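You operate a simulated robot arm through the tools that you are given. There is no shell and no other tool. Be economical: measure what you need, move in short steps, check, and stop when the job is done.

Carry out the task below with a simulated two-armed robot. There is one attempt and no reset: what you move stays moved.

## Task
Fit the wing nut on the M12 stud, then take the silver nut off the M16 stud.
Fine: wing nut down by hand till amber first; loosen the silver nut with the red wrench, stand that back; nut to the blue tray; the washer stays.

It is judged by the outcome, as a careful person would: the job done as asked, and still so three seconds after it is handed in. It fails if anything else is knocked over, pushed out of place, dropped, spilled or broken.

## Robot
Two 7-joint arms with fingered hands on one trunk, on a base that drives. Base frame: it is fixed to the floor where the robot stands at the start and does not move with it; the origin is under the middle of the robot, x ahead of it, y to its left, z up; the surface under the hand at the start is at about z = 0.85. Readings come in m, degrees, newtons and seconds.
The left shoulder is at the start at [0.06, 0.166, 0.976], the right one opposite. With the tool pointing down near the work surface each hand reaches from about 0.36 to 0.86 m from the robot's upright axis, wherever it stands, measured 20 degrees to its own side. Places, roughly: M12 stud [0.5, 0, 0.9]; M16 stud [0.5, 0.2, 0.9]; blue nut tray [0.7, 0, 0.9]; red stand [0.8, 0.2, 0.9]. Payload 5 kg a hand.
Tool frame (each hand has its own): the origin (TCP) lies between the finger pads and is the grasp point; the fingertips stand 0.032 m ahead of it; z points along the fingers, y is the line along which they close. The gripper opens to 0.16 m. The gripper's body begins 0.089 m behind the TCP. The gripper is a hand of 3 fingers: y runs from the thumb to the fingers, the wrist lies at [0, 0, -0.267] in the tool frame, and closing takes about 1.5 s.
Orientation is that of the tool frame in the base frame, as a unit quaternion [w, x, y, z]. With the fingers straight down and closing along the base's y, the tool's x points along the base's -x, its y along +y and its z along -z.

## Interface
- The arms move only by the tool play_rows. It takes "left_steps", "right_steps" or both (then of equal length, played together; a hand with none holds still); each is a list of rows, each a list of 7 numbers: the gripper command, from -1 (shut) to 1 (fully open), values between in proportion, then the shift along the tool's x, y, z in m, then the turn, a rotation vector about the tool's x, y, z in degrees. In form: [[hand, dx, dy, dz, rx, ry, rz], ...]. A call has 1 to 8 rows; each row shifts and turns the commanded pose from where the row before left it, along the tool's axes as they then stand. Each row takes 0.2 s and may step no farther than 0.05 m and 8.6 degrees from the row before; otherwise, or with a gripper value out of range, the whole call is refused. A pose out of reach is approached as far as the arm can. The call stops where the force on the tool passes 90 N (or 10 N more than at its start, if that is more) or the arm is blocked; 0.2 s more then pass. The fingers move at their own pace (about 0.045 m/s each) and stop on an object; they squeeze with about 32 N. The grip force told is the motor's: it shows also when the fingers shut on nothing. Time passes only in rows, and 0.2 s behind the last, so rows that do not move let the fingers close. The reply holds the time, the measured pose of the TCP, the force on the tool along the base axes, the opening and the grip force, in the units named above and with some noise, with the torque about the TCP (base axes, N m) and any sound that the robot's microphone picked up.
- Cameras (640 x 400 px; columns grow to the right, rows downward): "scene" is now at [0.0513, 0.0053, 1.6192]; the picture's right is [0.07, -1.00, 0.00], its down [-0.71, -0.05, -0.70] and it looks along [0.70, 0.05, -0.71] (base axes); focal length 279 px, centre (320, 200). "left" rides on the left gripper at [-0.065, -0.004, -0.116] in its tool frame; the picture's right is [0.06, -1.00, 0.00], its down [0.87, 0.05, -0.49] and it looks along [0.49, 0.03, 0.87] (tool axes); focal length 261 px, centre (320, 200). "right" rides on the right gripper at [0.065, -0.004, -0.116] in its tool frame; the picture's right is [0.06, 1.00, 0.00], its down [-0.87, 0.05, -0.49] and it looks along [-0.49, 0.03, 0.87] (tool axes); focal length 261 px, centre (320, 200). There is no depth. A picture from a camera that has moved, and an enlarged one, comes with that camera's place and axes in the base frame and with its lens.
- snapshot(camera): a new picture of that camera. No time passes.
- raise_lower(by): slides the trunk up (or, below 0, down) by that many m; the arms and the scene camera ride with it, the base frame stays. It gives what a move gives, with no picture.
- drive_base(legs): drives the robot by 1 to 6 legs, each [ahead, turn to the left] in m and degrees, along the robot's own axes; the way and the turn of a leg run together, so that a leg with both is an arc; at most 1.5 m and 180 degrees a leg. The arms and the cameras ride along, it lands a little off, and it stops where it bumps. It gives what a move gives.
- grasp_type(shape, hand): the hand has 3 fingers and takes this shape, open, in about a second: jaw (thumb against the fingers, like two jaws); tri (thumb and two fingers); tip (a fingertip pinch); poke (one finger out to press); point (the index stretched); flat (the hand flat); cup (the hand cupped); fist (a fist). The gripper value then closes the fingers along that shape, each until it touches; the sizes above hold for jaw. It gives what a move gives, with no picture.
- turn_head(pan, tilt): turns the head with the scene camera to pan (to the left, within 86 degrees either way) and tilt (down, from -29 to 69), counted from straight ahead of the robot. It gives what a move gives.
- zoom(camera, box): a new picture of the part [left, top, right, bottom] of that camera's present view, enlarged. No time passes.
- hand_in(): hands the job in; it is judged then, once.

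Work in short steps. Places have to be worked out from the pictures, the camera data and where the tool is seen: move nearer, look again, correct. Check each grasp and each placing, and mend what went wrong. You have 120 turns and 100 pictures in all, those below and enlarged ones among them. Open the grippers and draw the arms clear of the work before you hand the job in, unless the task says otherwise; then end with one line.

The tools are called after "Call:" by a JSON object that holds its "name" and its "arguments". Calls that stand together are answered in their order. play_rows: Moves the arms, as the interface text tells. Its arguments: {"type":"object","properties":{"left_steps":{"type":"array","items":{"type":"array","items":{"type":"number"}}},"right_steps":{"type":"array","items":{"type":"array","items":{"type":"number"}}}},"required":[]} The other tools are called the same way: raise_lower (by) slides the trunk up or down; grasp_type (shape, hand) gives the hand a shape; drive_base (legs) drives the base; turn_head (pan, tilt) turns the head that bears the scene camera; snapshot (camera) takes a picture; zoom (camera, box) takes an enlarged picture of a part of a camera's view; hand_in () hands the job in.

At the start:

```text
clock: 0.0
left_eef_pos: [0.4709, 0.333, 1.2091]
left_orientation: [-0.001, 0.0, 1.0, 0.0]
left_wrist_force: [0.5, -0.1, 0.8]
left_wrist_torque: [-0.01, -0.01, -0.02]
left_width: 0.16
left_grip_force: 0.0
left_shape: jaw
right_eef_pos: [0.5241, -0.0955, 1.2495]
right_orientation: [0.001, 0.001, 1.0, 0.0]
right_wrist_force: [-0.2, 0.2, -0.3]
right_wrist_torque: [0.0, 0.02, 0.02]
right_width: 0.1597
right_grip_force: 0.1
right_shape: jaw
trunk travel left (down, up): [-0.525, 0.065]
robot x, y, heading: [-0.0023, -0.0032, 0.2]
head pan, tilt: [3.9, 45.2]
```

scene: 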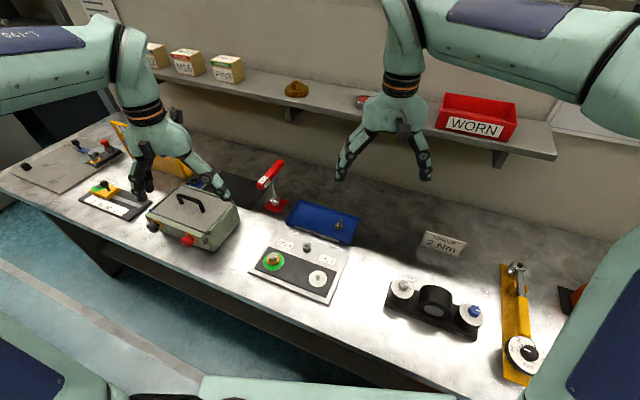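
right: 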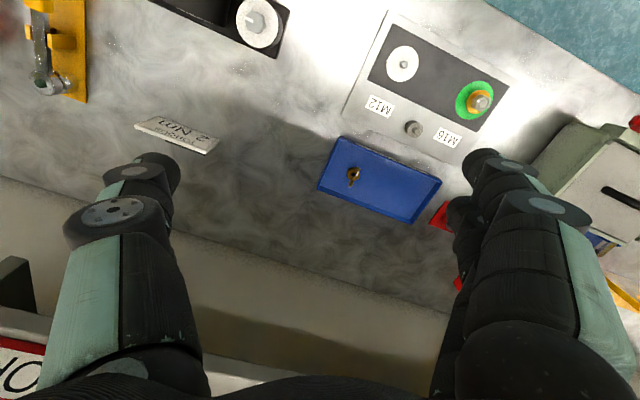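
left: 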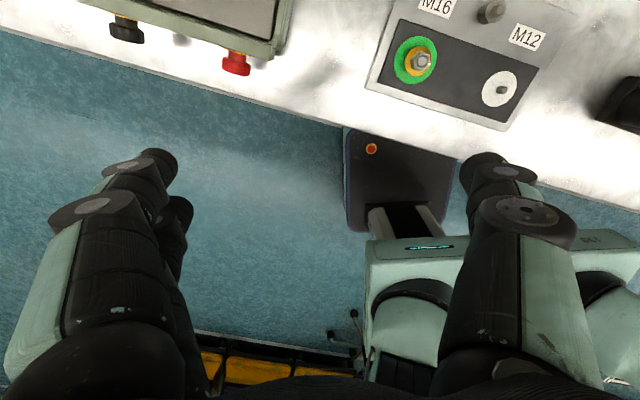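

I'll look closer at the stud plate, tray and wrench stand.

Call:
{"name": "zoom", "arguments": {"camera": "scene", "box": [230, 150, 370, 310]}}

Call:
{"name": "zoom", "arguments": {"camera": "right", "box": [310, 0, 530, 240]}}

```text
2.50 times, centred on (300, 230) of scene
camera zoom: at [0.0513, 0.0053, 1.6192], right [0.07, -1.0, 0.0], down [-0.71, -0.05, -0.7], along [0.7, 0.05, -0.71], focal length 697 px, centre (370, 125)
```

zoom: 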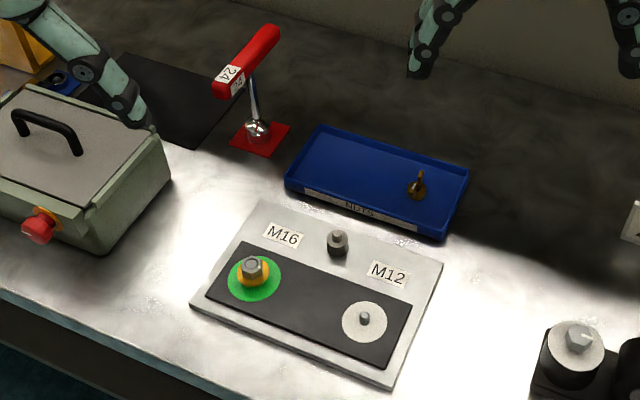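

```text
1.67 times, centred on (420, 120) of right
camera zoom: at [0.4569, -0.0981, 1.3655], right [-0.06, 1.0, 0.0], down [0.87, 0.05, 0.49], along [0.49, 0.03, -0.87], focal length 434 px, centre (153, 333)
```

zoom: 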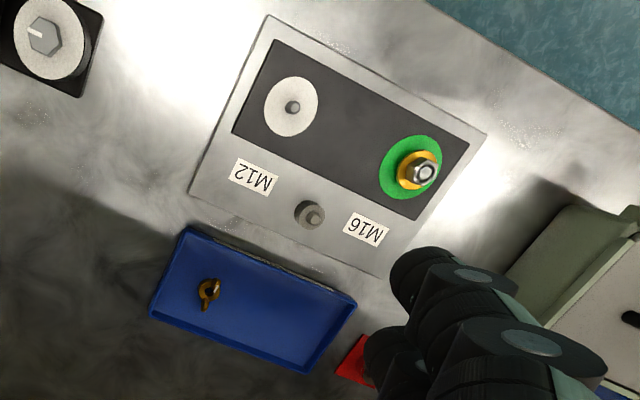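

The brass wing nut lies in the blue tray near [0.67,-0.02]. The M12 stud is near [0.45,0.04] and the M16 nut near [0.51,0.18]. I'll move the right hand nearer the wing nut for a closer look.

Call:
{"name": "play_rows", "arguments": {"right_steps": [[1, -0.02, 0.015, 0.03, 0, 0, 0], [1, -0.02, 0.015, 0.03, 0, 0, 0], [1, -0.02, 0.015, 0.03, 0, 0, 0], [1, -0.02, 0.015, 0.03, 0, 0, 0], [1, -0.02, 0.015, 0.03, 0, 0, 0]]}}

Call:
{"name": "snapshot", "arguments": {"camera": "right"}}

Call:
{"name": "snapshot", "arguments": {"camera": "scene"}}

```text
clock: 1.2
left_eef_pos: [0.4726, 0.3331, 1.2103]
left_orientation: [0.0, 0.0, 1.0, 0.0]
left_wrist_force: [0.4, 0.6, -0.1]
left_wrist_torque: [-0.03, 0.03, 0.0]
left_width: 0.16
left_grip_force: 0.1
left_shape: jaw
right_eef_pos: [0.6245, -0.0209, 1.1003]
right_orientation: [0.0, 0.0, 1.0, 0.0]
right_wrist_force: [-0.4, -0.4, -0.1]
right_wrist_torque: [-0.03, 0.0, 0.02]
right_width: 0.16
right_grip_force: 0.1
right_shape: jaw
trunk travel left (down, up): [-0.525, 0.065]
robot x, y, heading: [-0.0003, 0.0045, 0.2]
head pan, tilt: [3.9, 45.2]
```

```text
94 pictures are left
camera right: at [0.5585, -0.0224, 1.2158], right [-0.06, 1.0, 0.0], down [0.87, 0.05, 0.49], along [0.49, 0.03, -0.87], focal length 261 px, centre (320, 200)
```

right: 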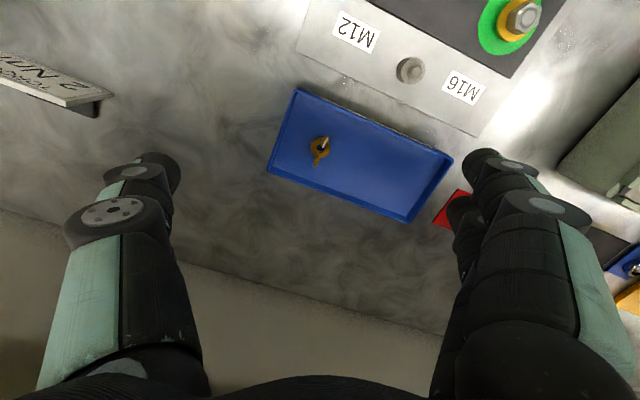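

```text
93 pictures are left
camera scene: at [0.0525, 0.006, 1.6192], right [0.07, -1.0, 0.0], down [-0.71, -0.05, -0.7], along [0.7, 0.05, -0.71], focal length 279 px, centre (320, 200)
```

scene: 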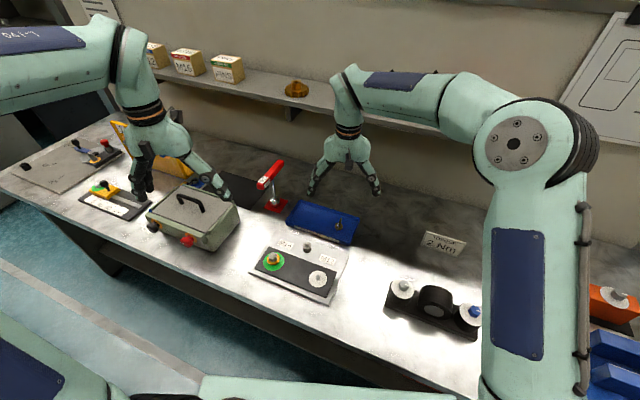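

Wing nut at about [0.67,-0.014]. I'll zoom in to see its attitude and the parts on the plate.

Call:
{"name": "zoom", "arguments": {"camera": "right", "box": [290, 120, 350, 180]}}

Call:
{"name": "zoom", "arguments": {"camera": "scene", "box": [315, 205, 360, 245]}}

Call:
{"name": "zoom", "arguments": {"camera": "scene", "box": [245, 230, 345, 305]}}

Call:
{"name": "zoom", "arguments": {"camera": "scene", "box": [240, 150, 310, 220]}}

```text
6.67 times, centred on (320, 150) of right
camera zoom: at [0.5585, -0.0224, 1.2158], right [-0.06, 1.0, 0.0], down [0.87, 0.05, 0.49], along [0.49, 0.03, -0.87], focal length 1738 px, centre (320, 533)
```

zoom: 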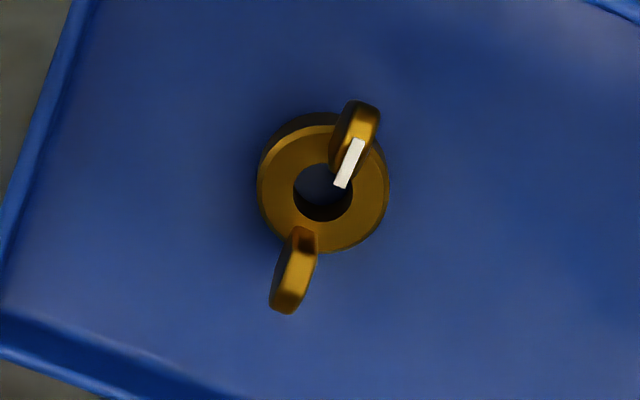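

```text
10.00 times, centred on (338, 225) of scene
camera zoom: at [0.0525, 0.006, 1.6192], right [0.07, -1.0, 0.0], down [-0.71, -0.05, -0.7], along [0.7, 0.05, -0.71], focal length 2787 px, centre (145, -50)
```

zoom: 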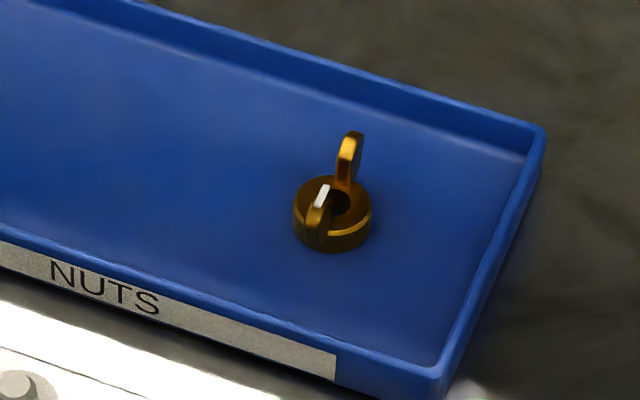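

```text
5.33 times, centred on (295, 268) of scene
camera zoom: at [0.0525, 0.006, 1.6192], right [0.07, -1.0, 0.0], down [-0.71, -0.05, -0.7], along [0.7, 0.05, -0.71], focal length 1486 px, centre (453, -160)
```

zoom: 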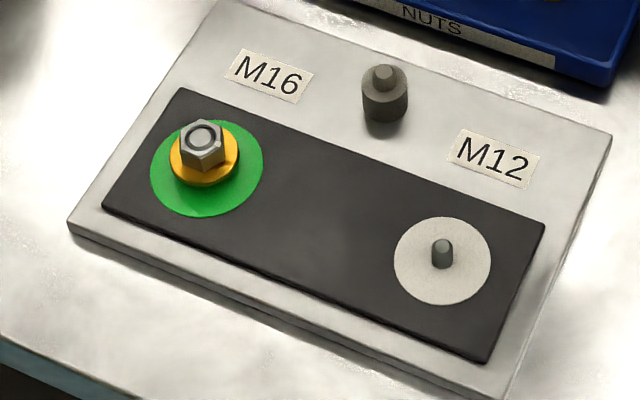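

```text
5.71 times, centred on (275, 185) of scene
camera zoom: at [0.0525, 0.006, 1.6192], right [0.07, -1.0, 0.0], down [-0.71, -0.05, -0.7], along [0.7, 0.05, -0.71], focal length 1593 px, centre (577, 286)
```

zoom: 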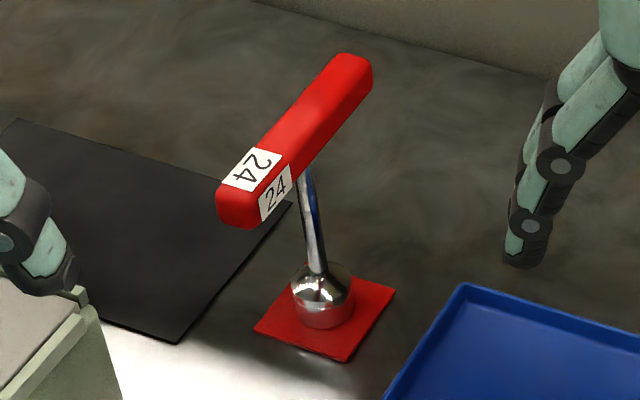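

The wing nut stands upright in the tray, wings roughly along x. I want to see how the fingers are arranged before choosing the grasp.

Call:
{"name": "zoom", "arguments": {"camera": "scene", "box": [295, 110, 395, 210]}}

Call:
{"name": "zoom", "arguments": {"camera": "right", "box": [20, 130, 620, 400]}}

```text
4.00 times, centred on (345, 160) of scene
camera zoom: at [0.0525, 0.006, 1.6192], right [0.07, -1.0, 0.0], down [-0.71, -0.05, -0.7], along [0.7, 0.05, -0.71], focal length 1115 px, centre (220, 360)
```

zoom: 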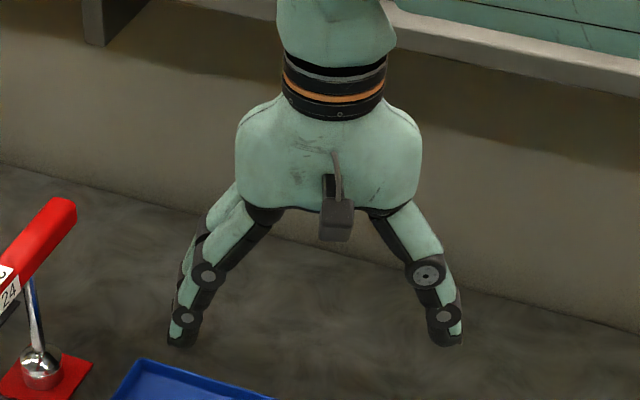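

```text
1.07 times, centred on (320, 265) of right (not enlarged: the box is as wide or as high as the picture)
camera zoom: at [0.5585, -0.0224, 1.2158], right [-0.06, 1.0, 0.0], down [0.87, 0.05, 0.49], along [0.49, 0.03, -0.87], focal length 278 px, centre (320, 131)
```

zoom: 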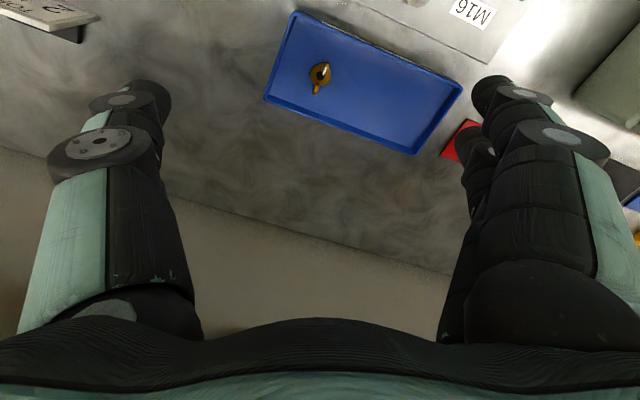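

Jaw: thumb on −y, two fingers side by side on +y. I'll turn the hand about 19° so it closes across the wings, and come down above the nut.

Call:
{"name": "play_rows", "arguments": {"right_steps": [[1, -0.015, 0.003, 0.03, 0, 0, 0], [1, -0.015, 0.002, 0.03, 0, 0, 0], [1, -0.016, 0.002, 0.03, 0, 0, 0], [1, 0, 0, 0.03, 0, 0, 6.5], [1, 0, 0, 0.02, 0, 0, 6.5], [1, 0, 0, 0, 0, 0, 6.0], [1, 0, 0, 0, 0, 0, 0]]}}

Call:
{"name": "snapshot", "arguments": {"camera": "right"}}

Call:
{"name": "zoom", "arguments": {"camera": "right", "box": [270, 100, 390, 220]}}

Call:
{"name": "zoom", "arguments": {"camera": "scene", "box": [290, 170, 390, 250]}}

```text
clock: 2.8
left_eef_pos: [0.4716, 0.3338, 1.2102]
left_orientation: [0.001, 0.0, 1.0, 0.0]
left_wrist_force: [-0.5, 0.2, 0.9]
left_wrist_torque: [0.0, -0.01, 0.02]
left_width: 0.16
left_grip_force: 0.0
left_shape: jaw
right_eef_pos: [0.6695, -0.0142, 0.9609]
right_orientation: [0.0, 0.165, 0.986, 0.001]
right_wrist_force: [-0.1, -0.1, -0.4]
right_wrist_torque: [0.0, 0.01, -0.02]
right_width: 0.16
right_grip_force: 0.0
right_shape: jaw
trunk travel left (down, up): [-0.525, 0.065]
robot x, y, heading: [0.0013, 0.0007, -0.0]
head pan, tilt: [3.9, 45.2]
```

```text
86 pictures are left
camera right: at [0.6049, 0.0056, 1.0757], right [0.27, 0.96, 0.0], down [0.84, -0.23, 0.49], along [0.47, -0.13, -0.87], focal length 261 px, centre (320, 200)
```

right: 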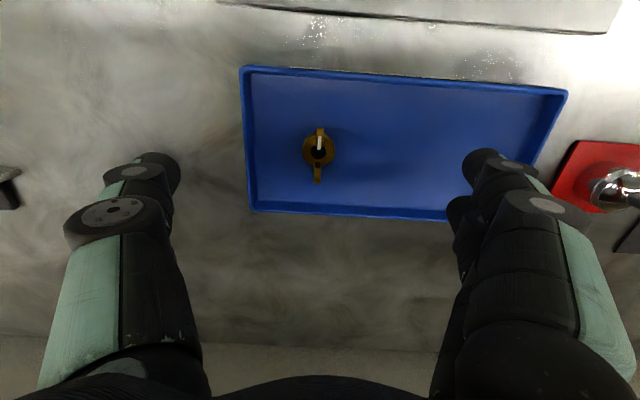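

```text
3.33 times, centred on (330, 160) of right
camera zoom: at [0.6049, 0.0056, 1.0757], right [0.27, 0.96, 0.0], down [0.84, -0.23, 0.49], along [0.47, -0.13, -0.87], focal length 869 px, centre (287, 333)
```

zoom: 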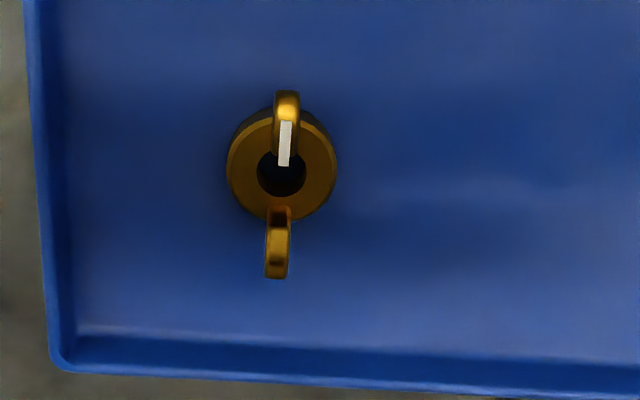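

```text
5.00 times, centred on (340, 210) of scene
camera zoom: at [0.0515, 0.0053, 1.6192], right [0.07, -1.0, 0.0], down [-0.71, -0.05, -0.7], along [0.7, 0.05, -0.71], focal length 1394 px, centre (220, 150)
```

zoom: 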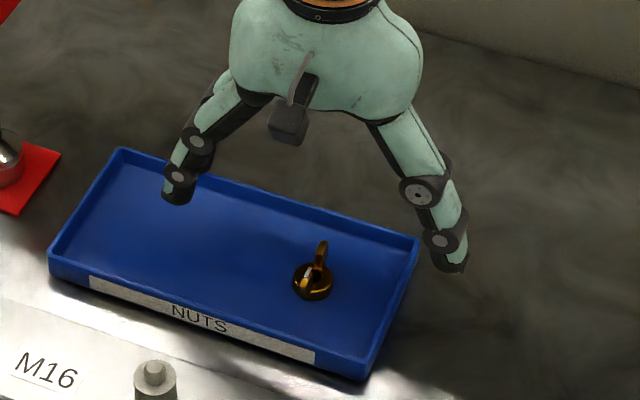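

The hand is aligned with the wings, and the nut centre is about [0.673,-0.015]. I'll part-close the hand so the thumb goes inside the tray wall, shift, lower some, and look.

Call:
{"name": "play_rows", "arguments": {"right_steps": [[-0.2, -0.0034, 0.0007, 0, 0, 0, 0], [-0.2, 0, 0, 0, 0, 0, 0], [-0.2, 0, 0, 0, 0, 0, 0], [-0.2, 0, 0, 0, 0, 0, 0], [-0.2, 0, 0, 0.02, 0, 0, 0], [-0.2, 0, 0, 0.015, 0, 0, 0], [-0.2, 0, 0, 0, 0, 0, 0]]}}

Call:
{"name": "snapshot", "arguments": {"camera": "right"}}

Call:
{"name": "zoom", "arguments": {"camera": "scene", "box": [310, 190, 370, 250]}}

```text
clock: 4.4
left_eef_pos: [0.4712, 0.3343, 1.2114]
left_orientation: [0.0, 0.001, 1.0, 0.0]
left_wrist_force: [-0.7, 1.3, -0.4]
left_wrist_torque: [0.01, -0.01, 0.01]
left_width: 0.1598
left_grip_force: 0.1
left_shape: jaw
right_eef_pos: [0.6711, -0.0128, 0.9243]
right_orientation: [0.0, 0.165, 0.986, 0.0]
right_wrist_force: [0.4, -0.1, 0.6]
right_wrist_torque: [0.0, -0.01, 0.01]
right_width: 0.0644
right_grip_force: 0.0
right_shape: jaw
trunk travel left (down, up): [-0.525, 0.065]
robot x, y, heading: [0.0014, 0.0006, -0.0]
head pan, tilt: [3.9, 45.2]
```

```text
83 pictures are left
camera right: at [0.6082, 0.0057, 1.0406], right [0.27, 0.96, 0.0], down [0.84, -0.23, 0.49], along [0.47, -0.13, -0.87], focal length 261 px, centre (320, 200)
```

right: 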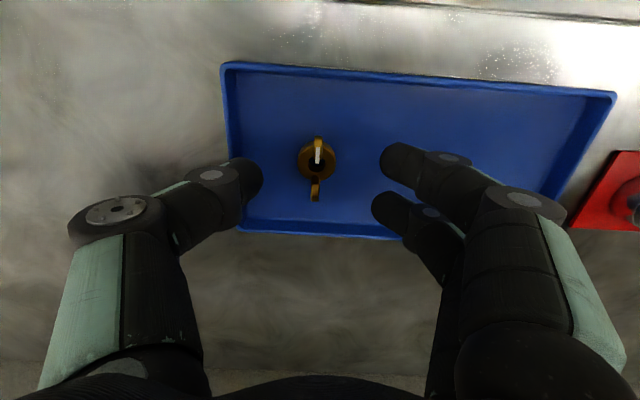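

```text
6.67 times, centred on (340, 220) of scene
camera zoom: at [0.0512, 0.0053, 1.6192], right [0.07, -1.0, 0.0], down [-0.71, -0.05, -0.7], along [0.7, 0.05, -0.71], focal length 1858 px, centre (187, 67)
```

zoom: 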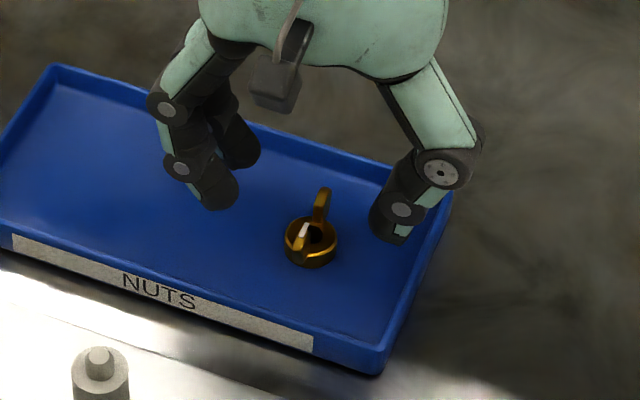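

The nut sits about 2 mm off in tool x and y. I'll correct that, descend until the tips are beside the wings (TCP z≈0.898), and close gently.

Call:
{"name": "play_rows", "arguments": {"right_steps": [[-0.2, -0.0024, -0.002, 0.013, 0, 0, 0], [-0.2, 0, 0, 0.013, 0, 0, 0], [-0.5, 0, 0, 0, 0, 0, 0], [-0.8, 0, 0, 0, 0, 0, 0], [-1, 0, 0, 0, 0, 0, 0], [-1, 0, 0, 0, 0, 0, 0], [-1, 0, 0, 0, 0, 0, 0], [-1, 0, 0, 0, 0, 0, 0]]}}

Call:
{"name": "snapshot", "arguments": {"camera": "right"}}

Call:
{"name": "zoom", "arguments": {"camera": "scene", "box": [310, 190, 370, 250]}}

```text
clock: 6.2
left_eef_pos: [0.4707, 0.3331, 1.2103]
left_orientation: [0.0, 0.0, 1.0, -0.001]
left_wrist_force: [-1.0, -0.7, -0.1]
left_wrist_torque: [-0.01, 0.01, 0.04]
left_width: 0.1599
left_grip_force: 0.0
left_shape: jaw
right_eef_pos: [0.6717, -0.0172, 0.8987]
right_orientation: [0.002, 0.165, 0.986, 0.0]
right_wrist_force: [0.3, 0.5, 6.2]
right_wrist_torque: [-0.07, 0.02, 0.01]
right_width: 0.007
right_grip_force: 31.9
right_shape: jaw
trunk travel left (down, up): [-0.525, 0.065]
robot x, y, heading: [0.0009, 0.0033, 0.1]
head pan, tilt: [3.9, 45.2]
```

```text
81 pictures are left
camera right: at [0.6092, 0.0025, 1.0151], right [0.27, 0.96, 0.0], down [0.84, -0.23, 0.49], along [0.47, -0.13, -0.87], focal length 261 px, centre (320, 200)
```

right: 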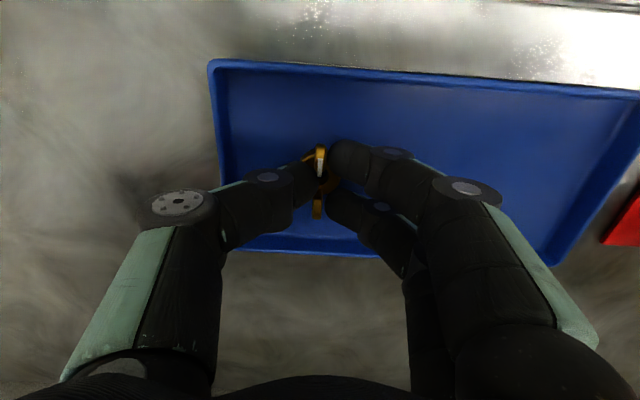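

```text
6.67 times, centred on (340, 220) of scene
camera zoom: at [0.0509, 0.0054, 1.6193], right [0.07, -1.0, 0.0], down [-0.71, -0.05, -0.7], along [0.7, 0.05, -0.71], focal length 1858 px, centre (187, 67)
```

zoom: 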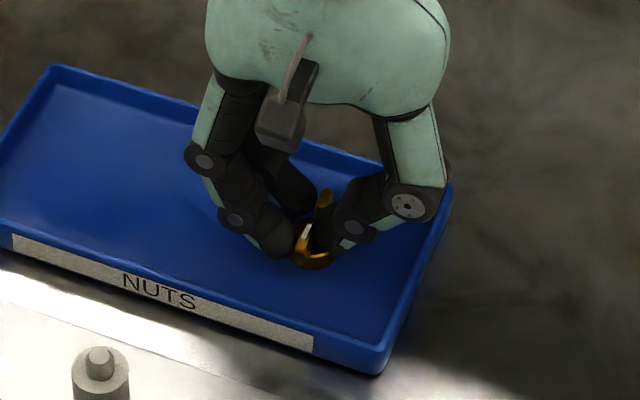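

The fingers stopped at 7 mm with 32 N, so they hold the wings. Lifting to check.

Call:
{"name": "play_rows", "arguments": {"right_steps": [[-1, 0, 0, -0.02, 0, 0, 0], [-1, 0, 0, -0.03, 0, 0, 0], [-1, 0, 0, -0.03, 0, 0, 0], [-1, 0, 0, 0, 0, 0, 0]]}}

Call:
{"name": "zoom", "arguments": {"camera": "right", "box": [240, 110, 400, 260]}}

Call:
{"name": "zoom", "arguments": {"camera": "scene", "box": [310, 160, 370, 220]}}

```text
clock: 7.2
left_eef_pos: [0.4722, 0.3332, 1.2111]
left_orientation: [0.0, 0.0, 1.0, 0.0]
left_wrist_force: [0.2, 0.3, 0.7]
left_wrist_torque: [0.01, 0.01, 0.03]
left_width: 0.1597
left_grip_force: 0.0
left_shape: jaw
right_eef_pos: [0.6751, -0.0168, 0.9783]
right_orientation: [0.0, 0.165, 0.986, -0.001]
right_wrist_force: [0.8, -0.3, -0.1]
right_wrist_torque: [0.01, 0.02, -0.01]
right_width: 0.0064
right_grip_force: 31.8
right_shape: jaw
trunk travel left (down, up): [-0.525, 0.065]
robot x, y, heading: [0.001, -0.0037, 0.0]
head pan, tilt: [3.9, 45.2]
```

```text
2.67 times, centred on (320, 185) of right
camera zoom: at [0.6103, 0.0025, 1.0939], right [0.27, 0.96, 0.0], down [0.84, -0.23, 0.49], along [0.47, -0.13, -0.87], focal length 695 px, centre (320, 240)
```

zoom: 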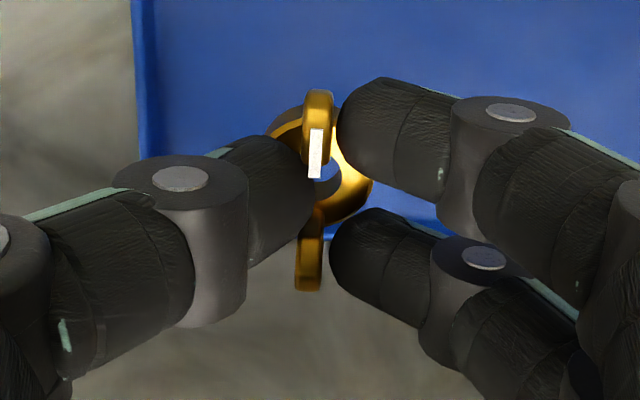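

```text
6.67 times, centred on (340, 190) of scene
camera zoom: at [0.0517, 0.0054, 1.6192], right [0.07, -1.0, 0.0], down [-0.71, -0.05, -0.7], along [0.7, 0.05, -0.71], focal length 1858 px, centre (187, 267)
```

zoom: 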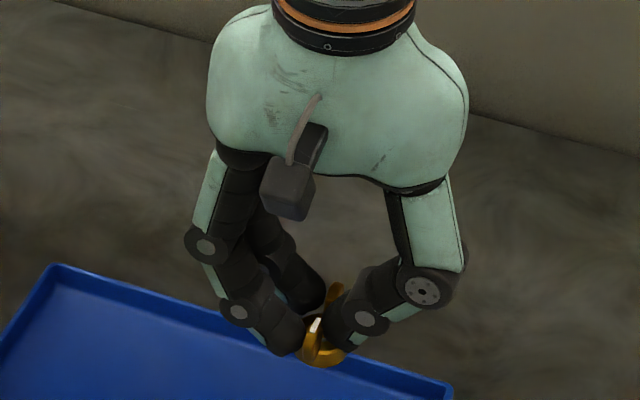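

The nut is held level and near-centred (tool offset ≈ +1, −1.4 mm). I'll carry it toward the M12 stud and stop just beyond it, to locate the stud with the hand camera.

Call:
{"name": "play_rows", "arguments": {"right_steps": [[-1, 0.04, -0.002, 0, 0, 0, 0], [-1, 0.04, -0.002, 0, 0, 0, 0], [-1, 0.04, -0.002, 0, 0, 0, 0], [-1, 0.04, -0.001, 0, 0, 0, 0], [-1, 0, 0, 0, 0, 0, 0], [-1, 0, 0, 0, 0, 0, 0]]}}

Call:
{"name": "snapshot", "arguments": {"camera": "right"}}

Call:
{"name": "zoom", "arguments": {"camera": "right", "box": [250, 40, 410, 140]}}

Call:
{"name": "zoom", "arguments": {"camera": "scene", "box": [250, 200, 370, 310]}}

```text
clock: 8.6
left_eef_pos: [0.4715, 0.334, 1.2108]
left_orientation: [0.0, -0.001, 1.0, 0.0]
left_wrist_force: [0.6, 0.5, 0.4]
left_wrist_torque: [0.01, 0.02, 0.02]
left_width: 0.1602
left_grip_force: 0.2
left_shape: jaw
right_eef_pos: [0.5213, 0.0275, 0.9772]
right_orientation: [0.0, 0.165, 0.986, 0.001]
right_wrist_force: [0.0, 0.1, -0.6]
right_wrist_torque: [-0.02, 0.0, -0.02]
right_width: 0.0065
right_grip_force: 32.5
right_shape: jaw
trunk travel left (down, up): [-0.525, 0.065]
robot x, y, heading: [-0.0011, -0.0024, 0.1]
head pan, tilt: [3.9, 45.2]
```

```text
77 pictures are left
camera right: at [0.4569, 0.0466, 1.0942], right [0.27, 0.96, 0.0], down [0.84, -0.23, 0.49], along [0.47, -0.13, -0.87], focal length 261 px, centre (320, 200)
```

right: 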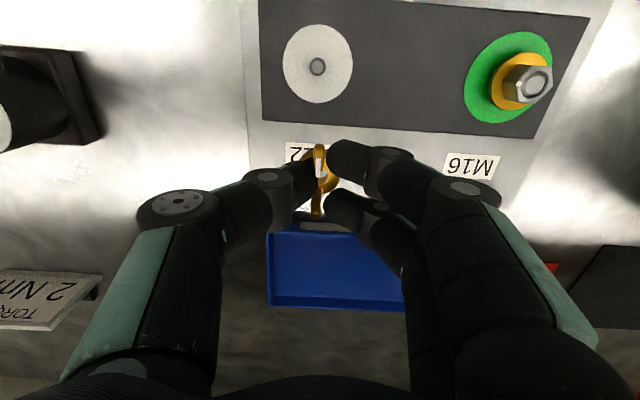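

```text
4.00 times, centred on (330, 90) of right
camera zoom: at [0.4569, 0.0466, 1.0942], right [0.27, 0.96, 0.0], down [0.84, -0.23, 0.49], along [0.47, -0.13, -0.87], focal length 1043 px, centre (280, 640)
```

zoom: 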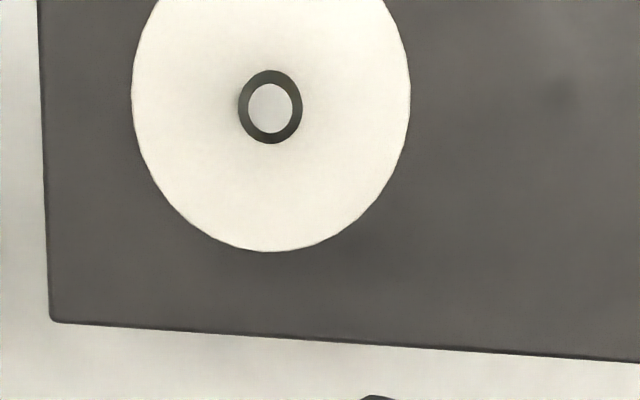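

```text
3.64 times, centred on (310, 255) of scene
camera zoom: at [0.0511, 0.0054, 1.6192], right [0.07, -1.0, 0.0], down [-0.71, -0.05, -0.7], along [0.7, 0.05, -0.71], focal length 1014 px, centre (356, 0)
```

zoom: 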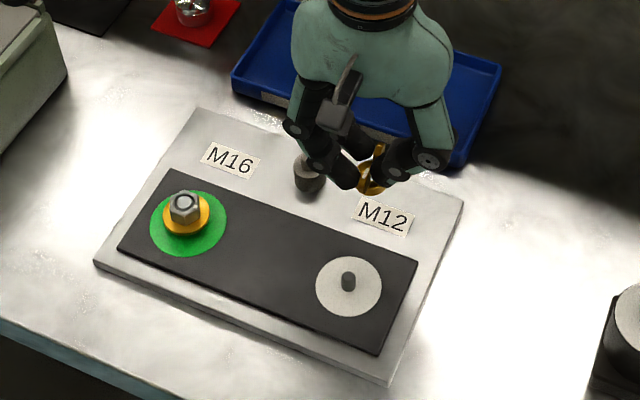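

Stud top centre is about [0.464,0.042,0.886]. Before engaging, I'll wind the hand back counter-clockwise by ~110° to gain a long tightening stroke (clockwise seen from above = + about tool z).

Call:
{"name": "play_rows", "arguments": {"right_steps": [[-1, 0, 0, -0.01, 0, 0, -8.4], [-1, 0, 0, 0, 0, 0, -8.4], [-1, 0, 0, 0, 0, 0, -8.4], [-1, 0, 0, 0, 0, 0, -8.4], [-1, 0, 0, 0, 0, 0, -8.4], [-1, 0, 0, 0, 0, 0, -8.4], [-1, 0, 0, 0, 0, 0, -8.4], [-1, 0, 0, 0, 0, 0, 0]]}}

Call:
{"name": "play_rows", "arguments": {"right_steps": [[-1, 0, 0, 0, 0, 0, -8.4], [-1, 0, 0, 0, 0, 0, -8.4], [-1, 0, 0, 0, 0, 0, -8.4], [-1, 0, 0, 0, 0, 0, -8.4], [-1, 0, 0, 0, 0, 0, -8.4], [-1, 0, 0, 0, 0, 0, -8.4], [-1, 0, 0, 0, 0, 0, 0], [-1, 0, 0, 0, 0, 0, 0]]}}

Call:
{"name": "snapshot", "arguments": {"camera": "right"}}

Call:
{"name": "snapshot", "arguments": {"camera": "scene"}}

```text
clock: 10.4
left_eef_pos: [0.471, 0.3328, 1.2108]
left_orientation: [0.0, 0.0, 1.0, 0.0]
left_wrist_force: [-0.1, -0.4, 0.1]
left_wrist_torque: [0.02, -0.02, 0.01]
left_width: 0.1597
left_grip_force: 0.1
left_shape: jaw
right_eef_pos: [0.5207, 0.0294, 0.9884]
right_orientation: [0.0, -0.341, 0.94, -0.001]
right_wrist_force: [-0.1, -0.7, -1.0]
right_wrist_torque: [-0.02, -0.01, -0.01]
right_width: 0.0068
right_grip_force: 31.8
right_shape: jaw
trunk travel left (down, up): [-0.525, 0.065]
robot x, y, heading: [-0.0014, -0.0014, 0.0]
head pan, tilt: [3.9, 45.2]
```

```text
clock: 12.2
left_eef_pos: [0.4717, 0.3334, 1.2098]
left_orientation: [0.0, 0.0, 1.0, 0.0]
left_wrist_force: [-0.2, 0.4, 0.1]
left_wrist_torque: [-0.01, 0.0, -0.01]
left_width: 0.1599
left_grip_force: 0.1
left_shape: jaw
right_eef_pos: [0.5208, 0.0276, 0.9876]
right_orientation: [0.0, 0.708, -0.706, 0.0]
right_wrist_force: [1.3, -0.5, 0.3]
right_wrist_torque: [0.03, -0.02, -0.02]
right_width: 0.0061
right_grip_force: 31.9
right_shape: jaw
trunk travel left (down, up): [-0.525, 0.065]
robot x, y, heading: [-0.0005, -0.0023, 0.1]
head pan, tilt: [3.9, 45.2]
```

```text
74 pictures are left
camera right: at [0.5237, -0.0349, 1.1043], right [-1.0, -0.07, 0.0], down [-0.06, 0.87, 0.49], along [-0.03, 0.49, -0.87], focal length 261 px, centre (320, 200)
```

right: 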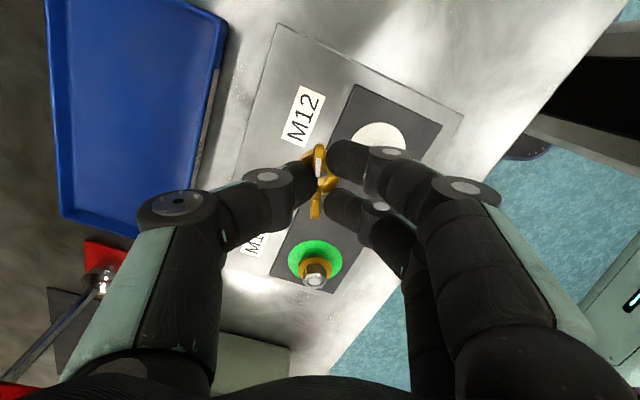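

```text
73 pictures are left
camera scene: at [0.0513, 0.0053, 1.6192], right [0.07, -1.0, 0.0], down [-0.71, -0.05, -0.7], along [0.7, 0.05, -0.71], focal length 279 px, centre (320, 200)
```

scene: 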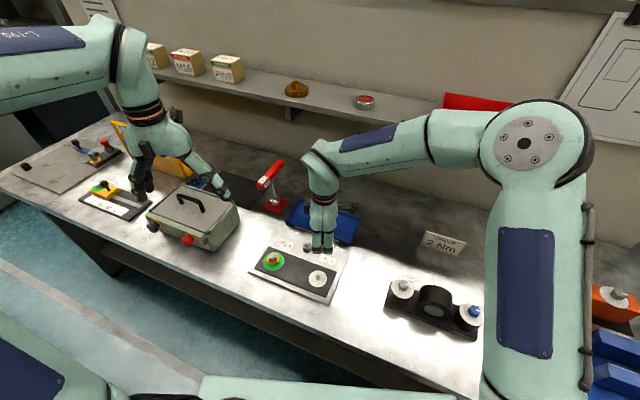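

The wrist reaches yaw −90° fine. The camera-derived TCP is [0.5197,0.0297], so I'll move the nut over the stud, still ~25 mm above it, and check alignment.

Call:
{"name": "play_rows", "arguments": {"right_steps": [[-1, -0.0069, 0.0285, 0, 0, 0, 0], [-1, -0.0069, 0.0285, 0.01, 0, 0, 0], [-1, 0, 0, 0.02, 0, 0, 0], [-1, 0, 0, 0, 0, 0, 0], [-1, 0, 0, 0, 0, 0, 0]]}}

Call:
{"name": "snapshot", "arguments": {"camera": "right"}}

Call:
{"name": "zoom", "arguments": {"camera": "scene", "box": [290, 240, 350, 300]}}

```text
clock: 13.4
left_eef_pos: [0.472, 0.3328, 1.2107]
left_orientation: [0.0, -0.001, 1.0, 0.0]
left_wrist_force: [-0.2, 0.5, 0.0]
left_wrist_torque: [0.01, -0.03, 0.0]
left_width: 0.1596
left_grip_force: 0.1
left_shape: jaw
right_eef_pos: [0.4629, 0.0436, 0.9606]
right_orientation: [0.0, 0.708, -0.706, 0.0]
right_wrist_force: [-0.8, 0.0, 0.4]
right_wrist_torque: [0.0, 0.02, 0.0]
right_width: 0.0067
right_grip_force: 32.1
right_shape: jaw
trunk travel left (down, up): [-0.525, 0.065]
robot x, y, heading: [0.0022, -0.0017, 0.1]
head pan, tilt: [3.9, 45.2]
```

```text
72 pictures are left
camera right: at [0.4662, -0.0207, 1.0759], right [-1.0, -0.07, 0.0], down [-0.06, 0.87, 0.49], along [-0.03, 0.49, -0.87], focal length 261 px, centre (320, 200)
```

right: 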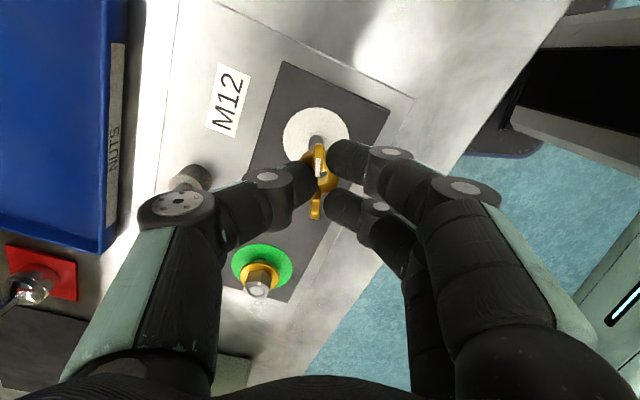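

```text
6.67 times, centred on (320, 270) of scene
camera zoom: at [0.0515, 0.0053, 1.6192], right [0.07, -1.0, 0.0], down [-0.71, -0.05, -0.7], along [0.7, 0.05, -0.71], focal length 1858 px, centre (320, -267)
```

zoom: 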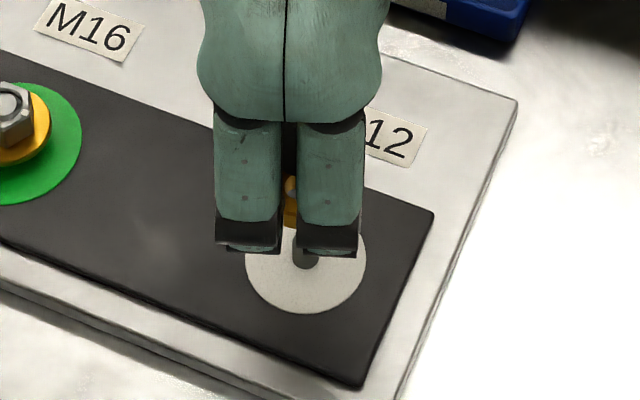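

Close. I'll zoom the hand camera to check the stud against the nut axis.

Call:
{"name": "zoom", "arguments": {"camera": "right", "box": [270, 90, 370, 230]}}

```text
2.86 times, centred on (320, 160) of right
camera zoom: at [0.4662, -0.0207, 1.0759], right [-1.0, -0.07, 0.0], down [-0.06, 0.87, 0.49], along [-0.03, 0.49, -0.87], focal length 745 px, centre (320, 314)
```

zoom: 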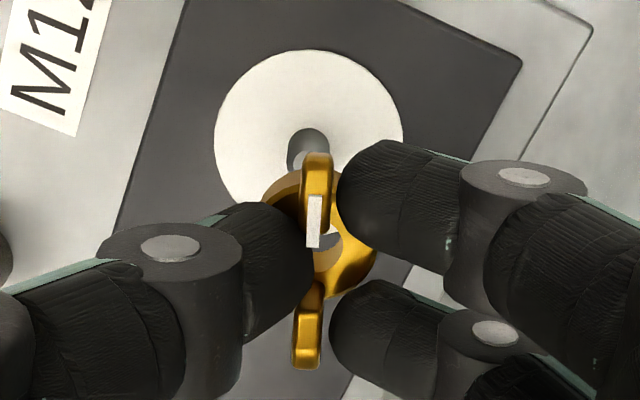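

In this view the stud lies about 3 mm toward tool +x and 2 mm toward the thumb, relative to the nut. I'll correct, lower to ~10 mm above the stud, and look again.

Call:
{"name": "play_rows", "arguments": {"right_steps": [[-1, 0.0028, -0.0017, 0, 0, 0, 0], [-1, 0, 0, 0.012, 0, 0, 0], [-1, 0, 0, 0.006, 0, 0, 0], [-1, 0, 0, 0, 0, 0, 0]]}}

Call:
{"name": "zoom", "arguments": {"camera": "right", "box": [270, 90, 370, 230]}}

Call:
{"name": "zoom", "arguments": {"camera": "scene", "box": [300, 250, 340, 290]}}

```text
clock: 14.4
left_eef_pos: [0.4703, 0.3326, 1.2095]
left_orientation: [0.0, 0.0, 1.0, 0.0]
left_wrist_force: [-0.6, 0.1, 0.5]
left_wrist_torque: [-0.01, 0.01, 0.01]
left_width: 0.1598
left_grip_force: 0.0
left_shape: jaw
right_eef_pos: [0.4664, 0.0417, 0.9399]
right_orientation: [-0.001, 0.708, -0.706, 0.0]
right_wrist_force: [0.0, 0.8, -0.9]
right_wrist_torque: [0.04, 0.03, 0.01]
right_width: 0.0061
right_grip_force: 31.8
right_shape: jaw
trunk travel left (down, up): [-0.525, 0.065]
robot x, y, heading: [0.0029, -0.0004, -0.0]
head pan, tilt: [3.9, 45.2]
```

```text
2.86 times, centred on (320, 160) of right
camera zoom: at [0.4693, -0.0235, 1.0561], right [-1.0, -0.07, 0.0], down [-0.06, 0.87, 0.49], along [-0.03, 0.49, -0.87], focal length 745 px, centre (320, 314)
```

zoom: 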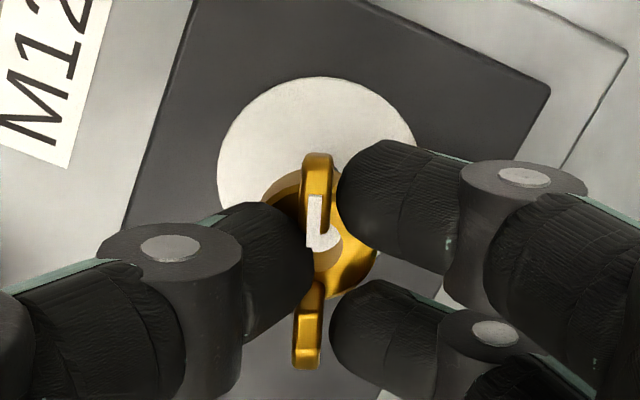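

```text
10.00 times, centred on (320, 270) of scene
camera zoom: at [0.0513, 0.0054, 1.6192], right [0.07, -1.0, 0.0], down [-0.71, -0.05, -0.7], along [0.7, 0.05, -0.71], focal length 2787 px, centre (320, -500)
```

zoom: 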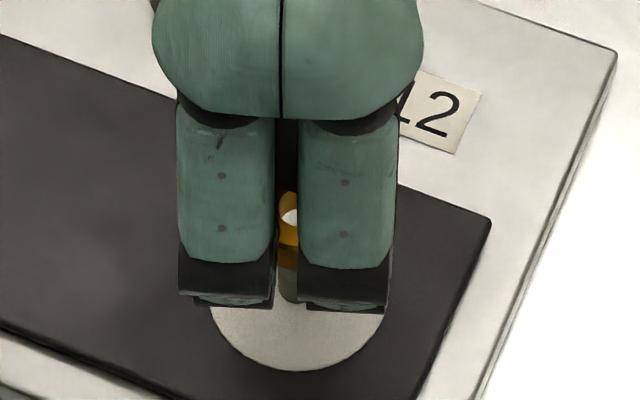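

The disc and nut now line up within about 1 mm in both views. I'll lower in small steps until contact.

Call:
{"name": "play_rows", "arguments": {"right_steps": [[-1, 0, 0, 0.004, 0, 0, 0], [-1, 0, 0, 0.003, 0, 0, 0], [-1, 0, 0, 0.002, 0, 0, 0], [-1, 0, 0, 0.002, 0, 0, 0], [-1, 0, 0, 0, 0, 0, 0]]}}

```text
clock: 15.6
left_eef_pos: [0.4716, 0.333, 1.21]
left_orientation: [0.001, 0.0, 1.0, -0.001]
left_wrist_force: [-0.1, 0.6, -0.4]
left_wrist_torque: [-0.06, 0.01, 0.05]
left_width: 0.1598
left_grip_force: 0.0
left_shape: jaw
right_eef_pos: [0.4649, 0.0394, 0.9293]
right_orientation: [0.0, 0.709, -0.706, 0.0]
right_wrist_force: [0.2, -0.1, -0.4]
right_wrist_torque: [0.0, 0.01, 0.01]
right_width: 0.006
right_grip_force: 32.4
right_shape: jaw
trunk travel left (down, up): [-0.525, 0.065]
robot x, y, heading: [0.0027, -0.0001, 0.3]
head pan, tilt: [3.9, 45.2]
```

No contact yet; continuing in 1 mm steps.

Call:
{"name": "play_rows", "arguments": {"right_steps": [[-1, 0, 0, 0.001, 0, 0, 0], [-1, 0, 0, 0.001, 0, 0, 0], [-1, 0, 0, 0.001, 0, 0, 0], [-1, 0, 0, 0, 0, 0, 0]]}}

Call:
{"name": "zoom", "arguments": {"camera": "right", "box": [270, 90, 370, 230]}}

```text
clock: 16.6
left_eef_pos: [0.4723, 0.3321, 1.2109]
left_orientation: [0.0, 0.0, 1.0, -0.001]
left_wrist_force: [-0.8, -0.5, -0.2]
left_wrist_torque: [0.0, 0.01, 0.01]
left_width: 0.1599
left_grip_force: 0.1
left_shape: jaw
right_eef_pos: [0.4642, 0.0394, 0.9272]
right_orientation: [0.001, 0.708, -0.706, 0.0]
right_wrist_force: [0.4, 0.0, 0.8]
right_wrist_torque: [0.01, 0.0, -0.02]
right_width: 0.0065
right_grip_force: 31.9
right_shape: jaw
trunk travel left (down, up): [-0.525, 0.065]
robot x, y, heading: [-0.0032, -0.0017, -0.1]
head pan, tilt: [3.9, 45.2]
```

```text
2.86 times, centred on (320, 160) of right
camera zoom: at [0.468, -0.0237, 1.0429], right [-1.0, -0.07, 0.0], down [-0.06, 0.87, 0.49], along [-0.03, 0.49, -0.87], focal length 745 px, centre (320, 314)
```

zoom: 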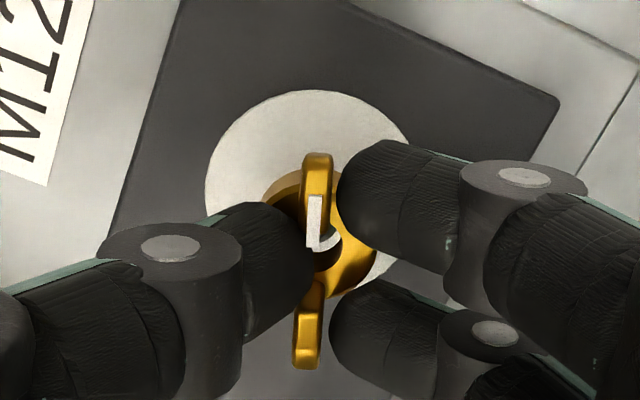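

The disc now appears ~2 mm off again (the arm sways slightly). I'll zoom harder into the bore before correcting.

Call:
{"name": "zoom", "arguments": {"camera": "right", "box": [300, 140, 345, 200]}}

Call:
{"name": "zoom", "arguments": {"camera": "scene", "box": [300, 255, 330, 285]}}

```text
6.67 times, centred on (322, 170) of right
camera zoom: at [0.468, -0.0237, 1.0429], right [-1.0, -0.07, 0.0], down [-0.06, 0.87, 0.49], along [-0.03, 0.49, -0.87], focal length 1738 px, centre (303, 400)
```

zoom: 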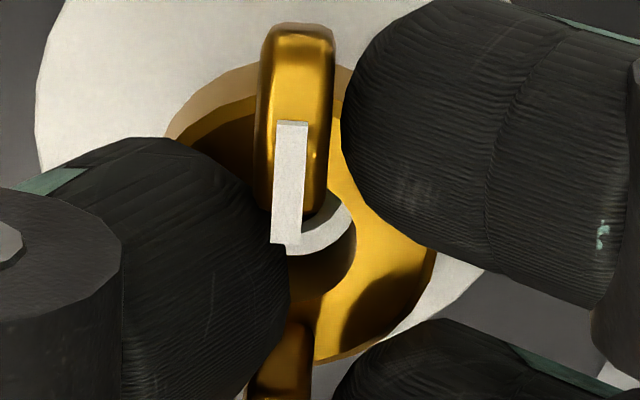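

```text
13.33 times, centred on (315, 270) of scene
camera zoom: at [0.0513, 0.0053, 1.6192], right [0.07, -1.0, 0.0], down [-0.71, -0.05, -0.7], along [0.7, 0.05, -0.71], focal length 3716 px, centre (387, -733)
```

zoom: 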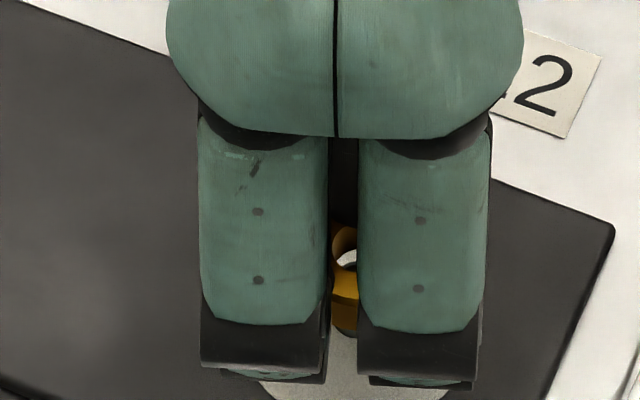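

Remaining error seems about 1 mm. I'll nudge half that and lower until I feel the stud.

Call:
{"name": "play_rows", "arguments": {"right_steps": [[-1, -0.0008, -0.0006, 0.001, 0, 0, 0], [-1, 0, 0, 0.001, 0, 0, 0], [-1, 0, 0, 0.001, 0, 0, 0], [-1, 0, 0, 0, 0, 0, 0], [-1, 0, 0, 0, 0, 0, 0]]}}

```text
clock: 17.8
left_eef_pos: [0.4712, 0.3328, 1.2103]
left_orientation: [0.0, 0.0, 1.0, 0.0]
left_wrist_force: [0.4, 0.7, -0.1]
left_wrist_torque: [0.01, -0.01, 0.03]
left_width: 0.1601
left_grip_force: 0.0
left_shape: jaw
right_eef_pos: [0.4667, 0.0406, 0.9234]
right_orientation: [0.0, 0.708, -0.706, 0.0]
right_wrist_force: [0.1, 0.1, -0.6]
right_wrist_torque: [0.01, -0.02, -0.01]
right_width: 0.0066
right_grip_force: 32.3
right_shape: jaw
trunk travel left (down, up): [-0.525, 0.065]
robot x, y, heading: [-0.0007, 0.0003, 0.2]
head pan, tilt: [3.9, 45.2]
```

Still free. Continuing down slowly.

Call:
{"name": "play_rows", "arguments": {"right_steps": [[-1, 0, 0, 0.001, 0, 0, 0], [-1, 0, 0, 0.001, 0, 0, 0], [-1, 0, 0, 0.001, 0, 0, 0], [-1, 0, 0, 0, 0, 0, 0]]}}

Call:
{"name": "zoom", "arguments": {"camera": "right", "box": [270, 100, 370, 200]}}

```text
clock: 18.8
left_eef_pos: [0.4713, 0.334, 1.2101]
left_orientation: [-0.001, -0.001, 1.0, 0.001]
left_wrist_force: [-0.1, 0.4, -0.2]
left_wrist_torque: [0.01, -0.01, 0.01]
left_width: 0.1597
left_grip_force: 0.1
left_shape: jaw
right_eef_pos: [0.4653, 0.04, 0.9208]
right_orientation: [0.0, 0.708, -0.706, 0.001]
right_wrist_force: [0.1, -0.3, -0.4]
right_wrist_torque: [0.0, 0.03, 0.0]
right_width: 0.0062
right_grip_force: 31.9
right_shape: jaw
trunk travel left (down, up): [-0.525, 0.065]
robot x, y, heading: [0.001, -0.0012, 0.1]
head pan, tilt: [3.9, 45.2]
```

```text
4.00 times, centred on (320, 150) of right
camera zoom: at [0.4691, -0.0231, 1.037], right [-1.0, -0.07, 0.0], down [-0.06, 0.87, 0.49], along [-0.03, 0.49, -0.87], focal length 1043 px, centre (320, 400)
```

zoom: 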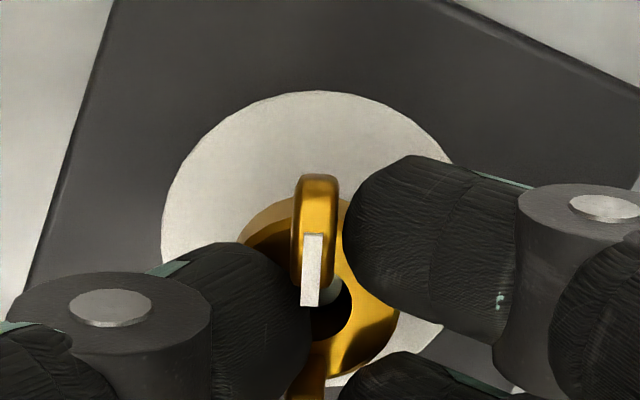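

A grey stud top now shows inside the bore. Continuing down.

Call:
{"name": "play_rows", "arguments": {"right_steps": [[-1, 0, 0, 0.001, 0, 0, 0], [-1, 0, 0, 0.001, 0, 0, 0], [-1, 0, 0, 0.001, 0, 0, 0], [-1, 0, 0, 0, 0, 0, 0]]}}

Call:
{"name": "zoom", "arguments": {"camera": "right", "box": [300, 130, 350, 190]}}

```text
clock: 19.8
left_eef_pos: [0.4713, 0.3332, 1.2102]
left_orientation: [0.0, 0.0, 1.0, 0.001]
left_wrist_force: [0.6, 0.1, 0.5]
left_wrist_torque: [0.0, -0.04, 0.01]
left_width: 0.16
left_grip_force: 0.1
left_shape: jaw
right_eef_pos: [0.4666, 0.0413, 0.917]
right_orientation: [0.0, 0.708, -0.706, 0.0]
right_wrist_force: [-0.1, -0.5, -0.3]
right_wrist_torque: [0.01, 0.01, 0.0]
right_width: 0.0065
right_grip_force: 32.1
right_shape: jaw
trunk travel left (down, up): [-0.525, 0.065]
robot x, y, heading: [0.0012, -0.0017, 0.1]
head pan, tilt: [3.9, 45.2]
```

```text
6.67 times, centred on (325, 160) of right
camera zoom: at [0.4694, -0.023, 1.0332], right [-1.0, -0.07, 0.0], down [-0.06, 0.87, 0.49], along [-0.03, 0.49, -0.87], focal length 1738 px, centre (287, 467)
```

zoom: 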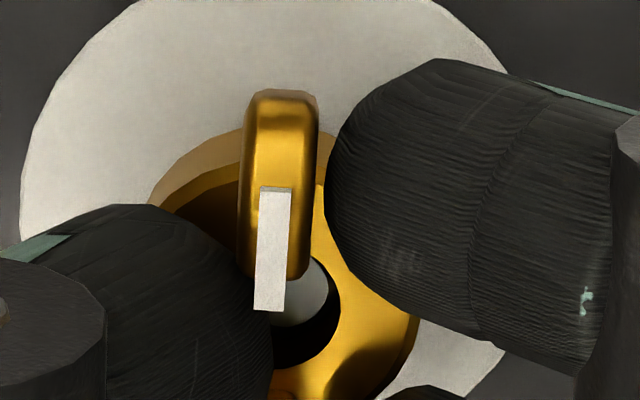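

The stud top sits concentric in the bore. Continuing down until it contacts the thread.

Call:
{"name": "play_rows", "arguments": {"right_steps": [[-1, 0, 0, 0.001, 0, 0, 0], [-1, 0, 0, 0.001, 0, 0, 0], [-1, 0, 0, 0.001, 0, 0, 0], [-1, 0, 0, 0.001, 0, 0, 0], [-1, 0, 0, 0, 0, 0, 0]]}}

Call:
{"name": "zoom", "arguments": {"camera": "right", "box": [300, 130, 350, 190]}}

Call:
{"name": "zoom", "arguments": {"camera": "scene", "box": [295, 255, 335, 295]}}

```text
clock: 21.0
left_eef_pos: [0.4694, 0.3326, 1.2123]
left_orientation: [0.001, 0.0, 1.0, -0.001]
left_wrist_force: [0.0, 0.3, -0.2]
left_wrist_torque: [-0.02, 0.03, 0.0]
left_width: 0.1598
left_grip_force: 0.1
left_shape: jaw
right_eef_pos: [0.466, 0.0398, 0.9141]
right_orientation: [-0.002, 0.708, -0.706, 0.001]
right_wrist_force: [-2.3, -4.6, 33.8]
right_wrist_torque: [-0.14, -0.02, -0.07]
right_width: 0.0063
right_grip_force: 31.7
right_shape: jaw
trunk travel left (down, up): [-0.525, 0.065]
robot x, y, heading: [0.0014, -0.0005, -0.2]
head pan, tilt: [3.9, 45.2]
```

```text
6.67 times, centred on (325, 160) of right
camera zoom: at [0.4684, -0.0231, 1.0314], right [-1.0, -0.07, 0.0], down [-0.06, 0.87, 0.49], along [-0.03, 0.49, -0.87], focal length 1738 px, centre (287, 467)
```

zoom: 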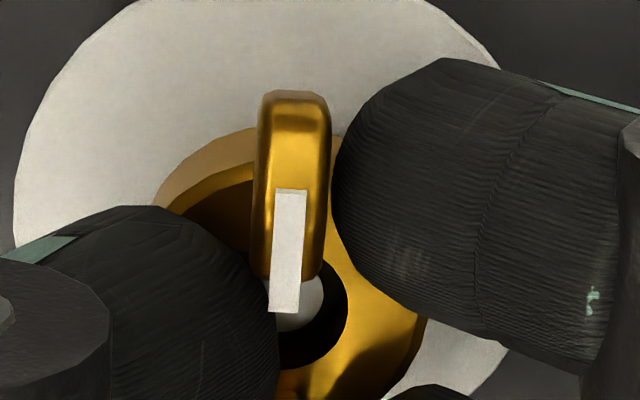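

```text
10.00 times, centred on (315, 275) of scene
camera zoom: at [0.0491, 0.0047, 1.6197], right [0.07, -1.0, 0.0], down [-0.71, -0.05, -0.71], along [0.7, 0.05, -0.71], focal length 2787 px, centre (370, -550)
```

zoom: 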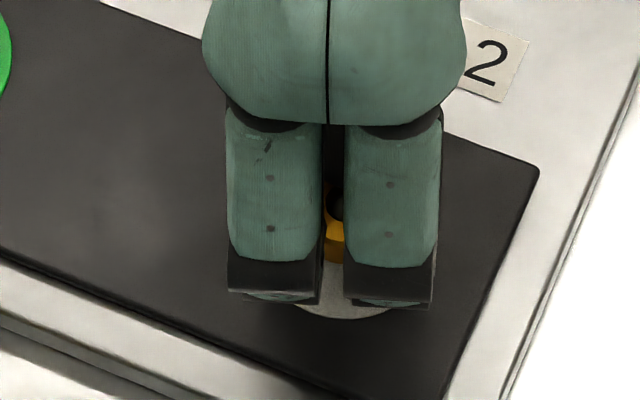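

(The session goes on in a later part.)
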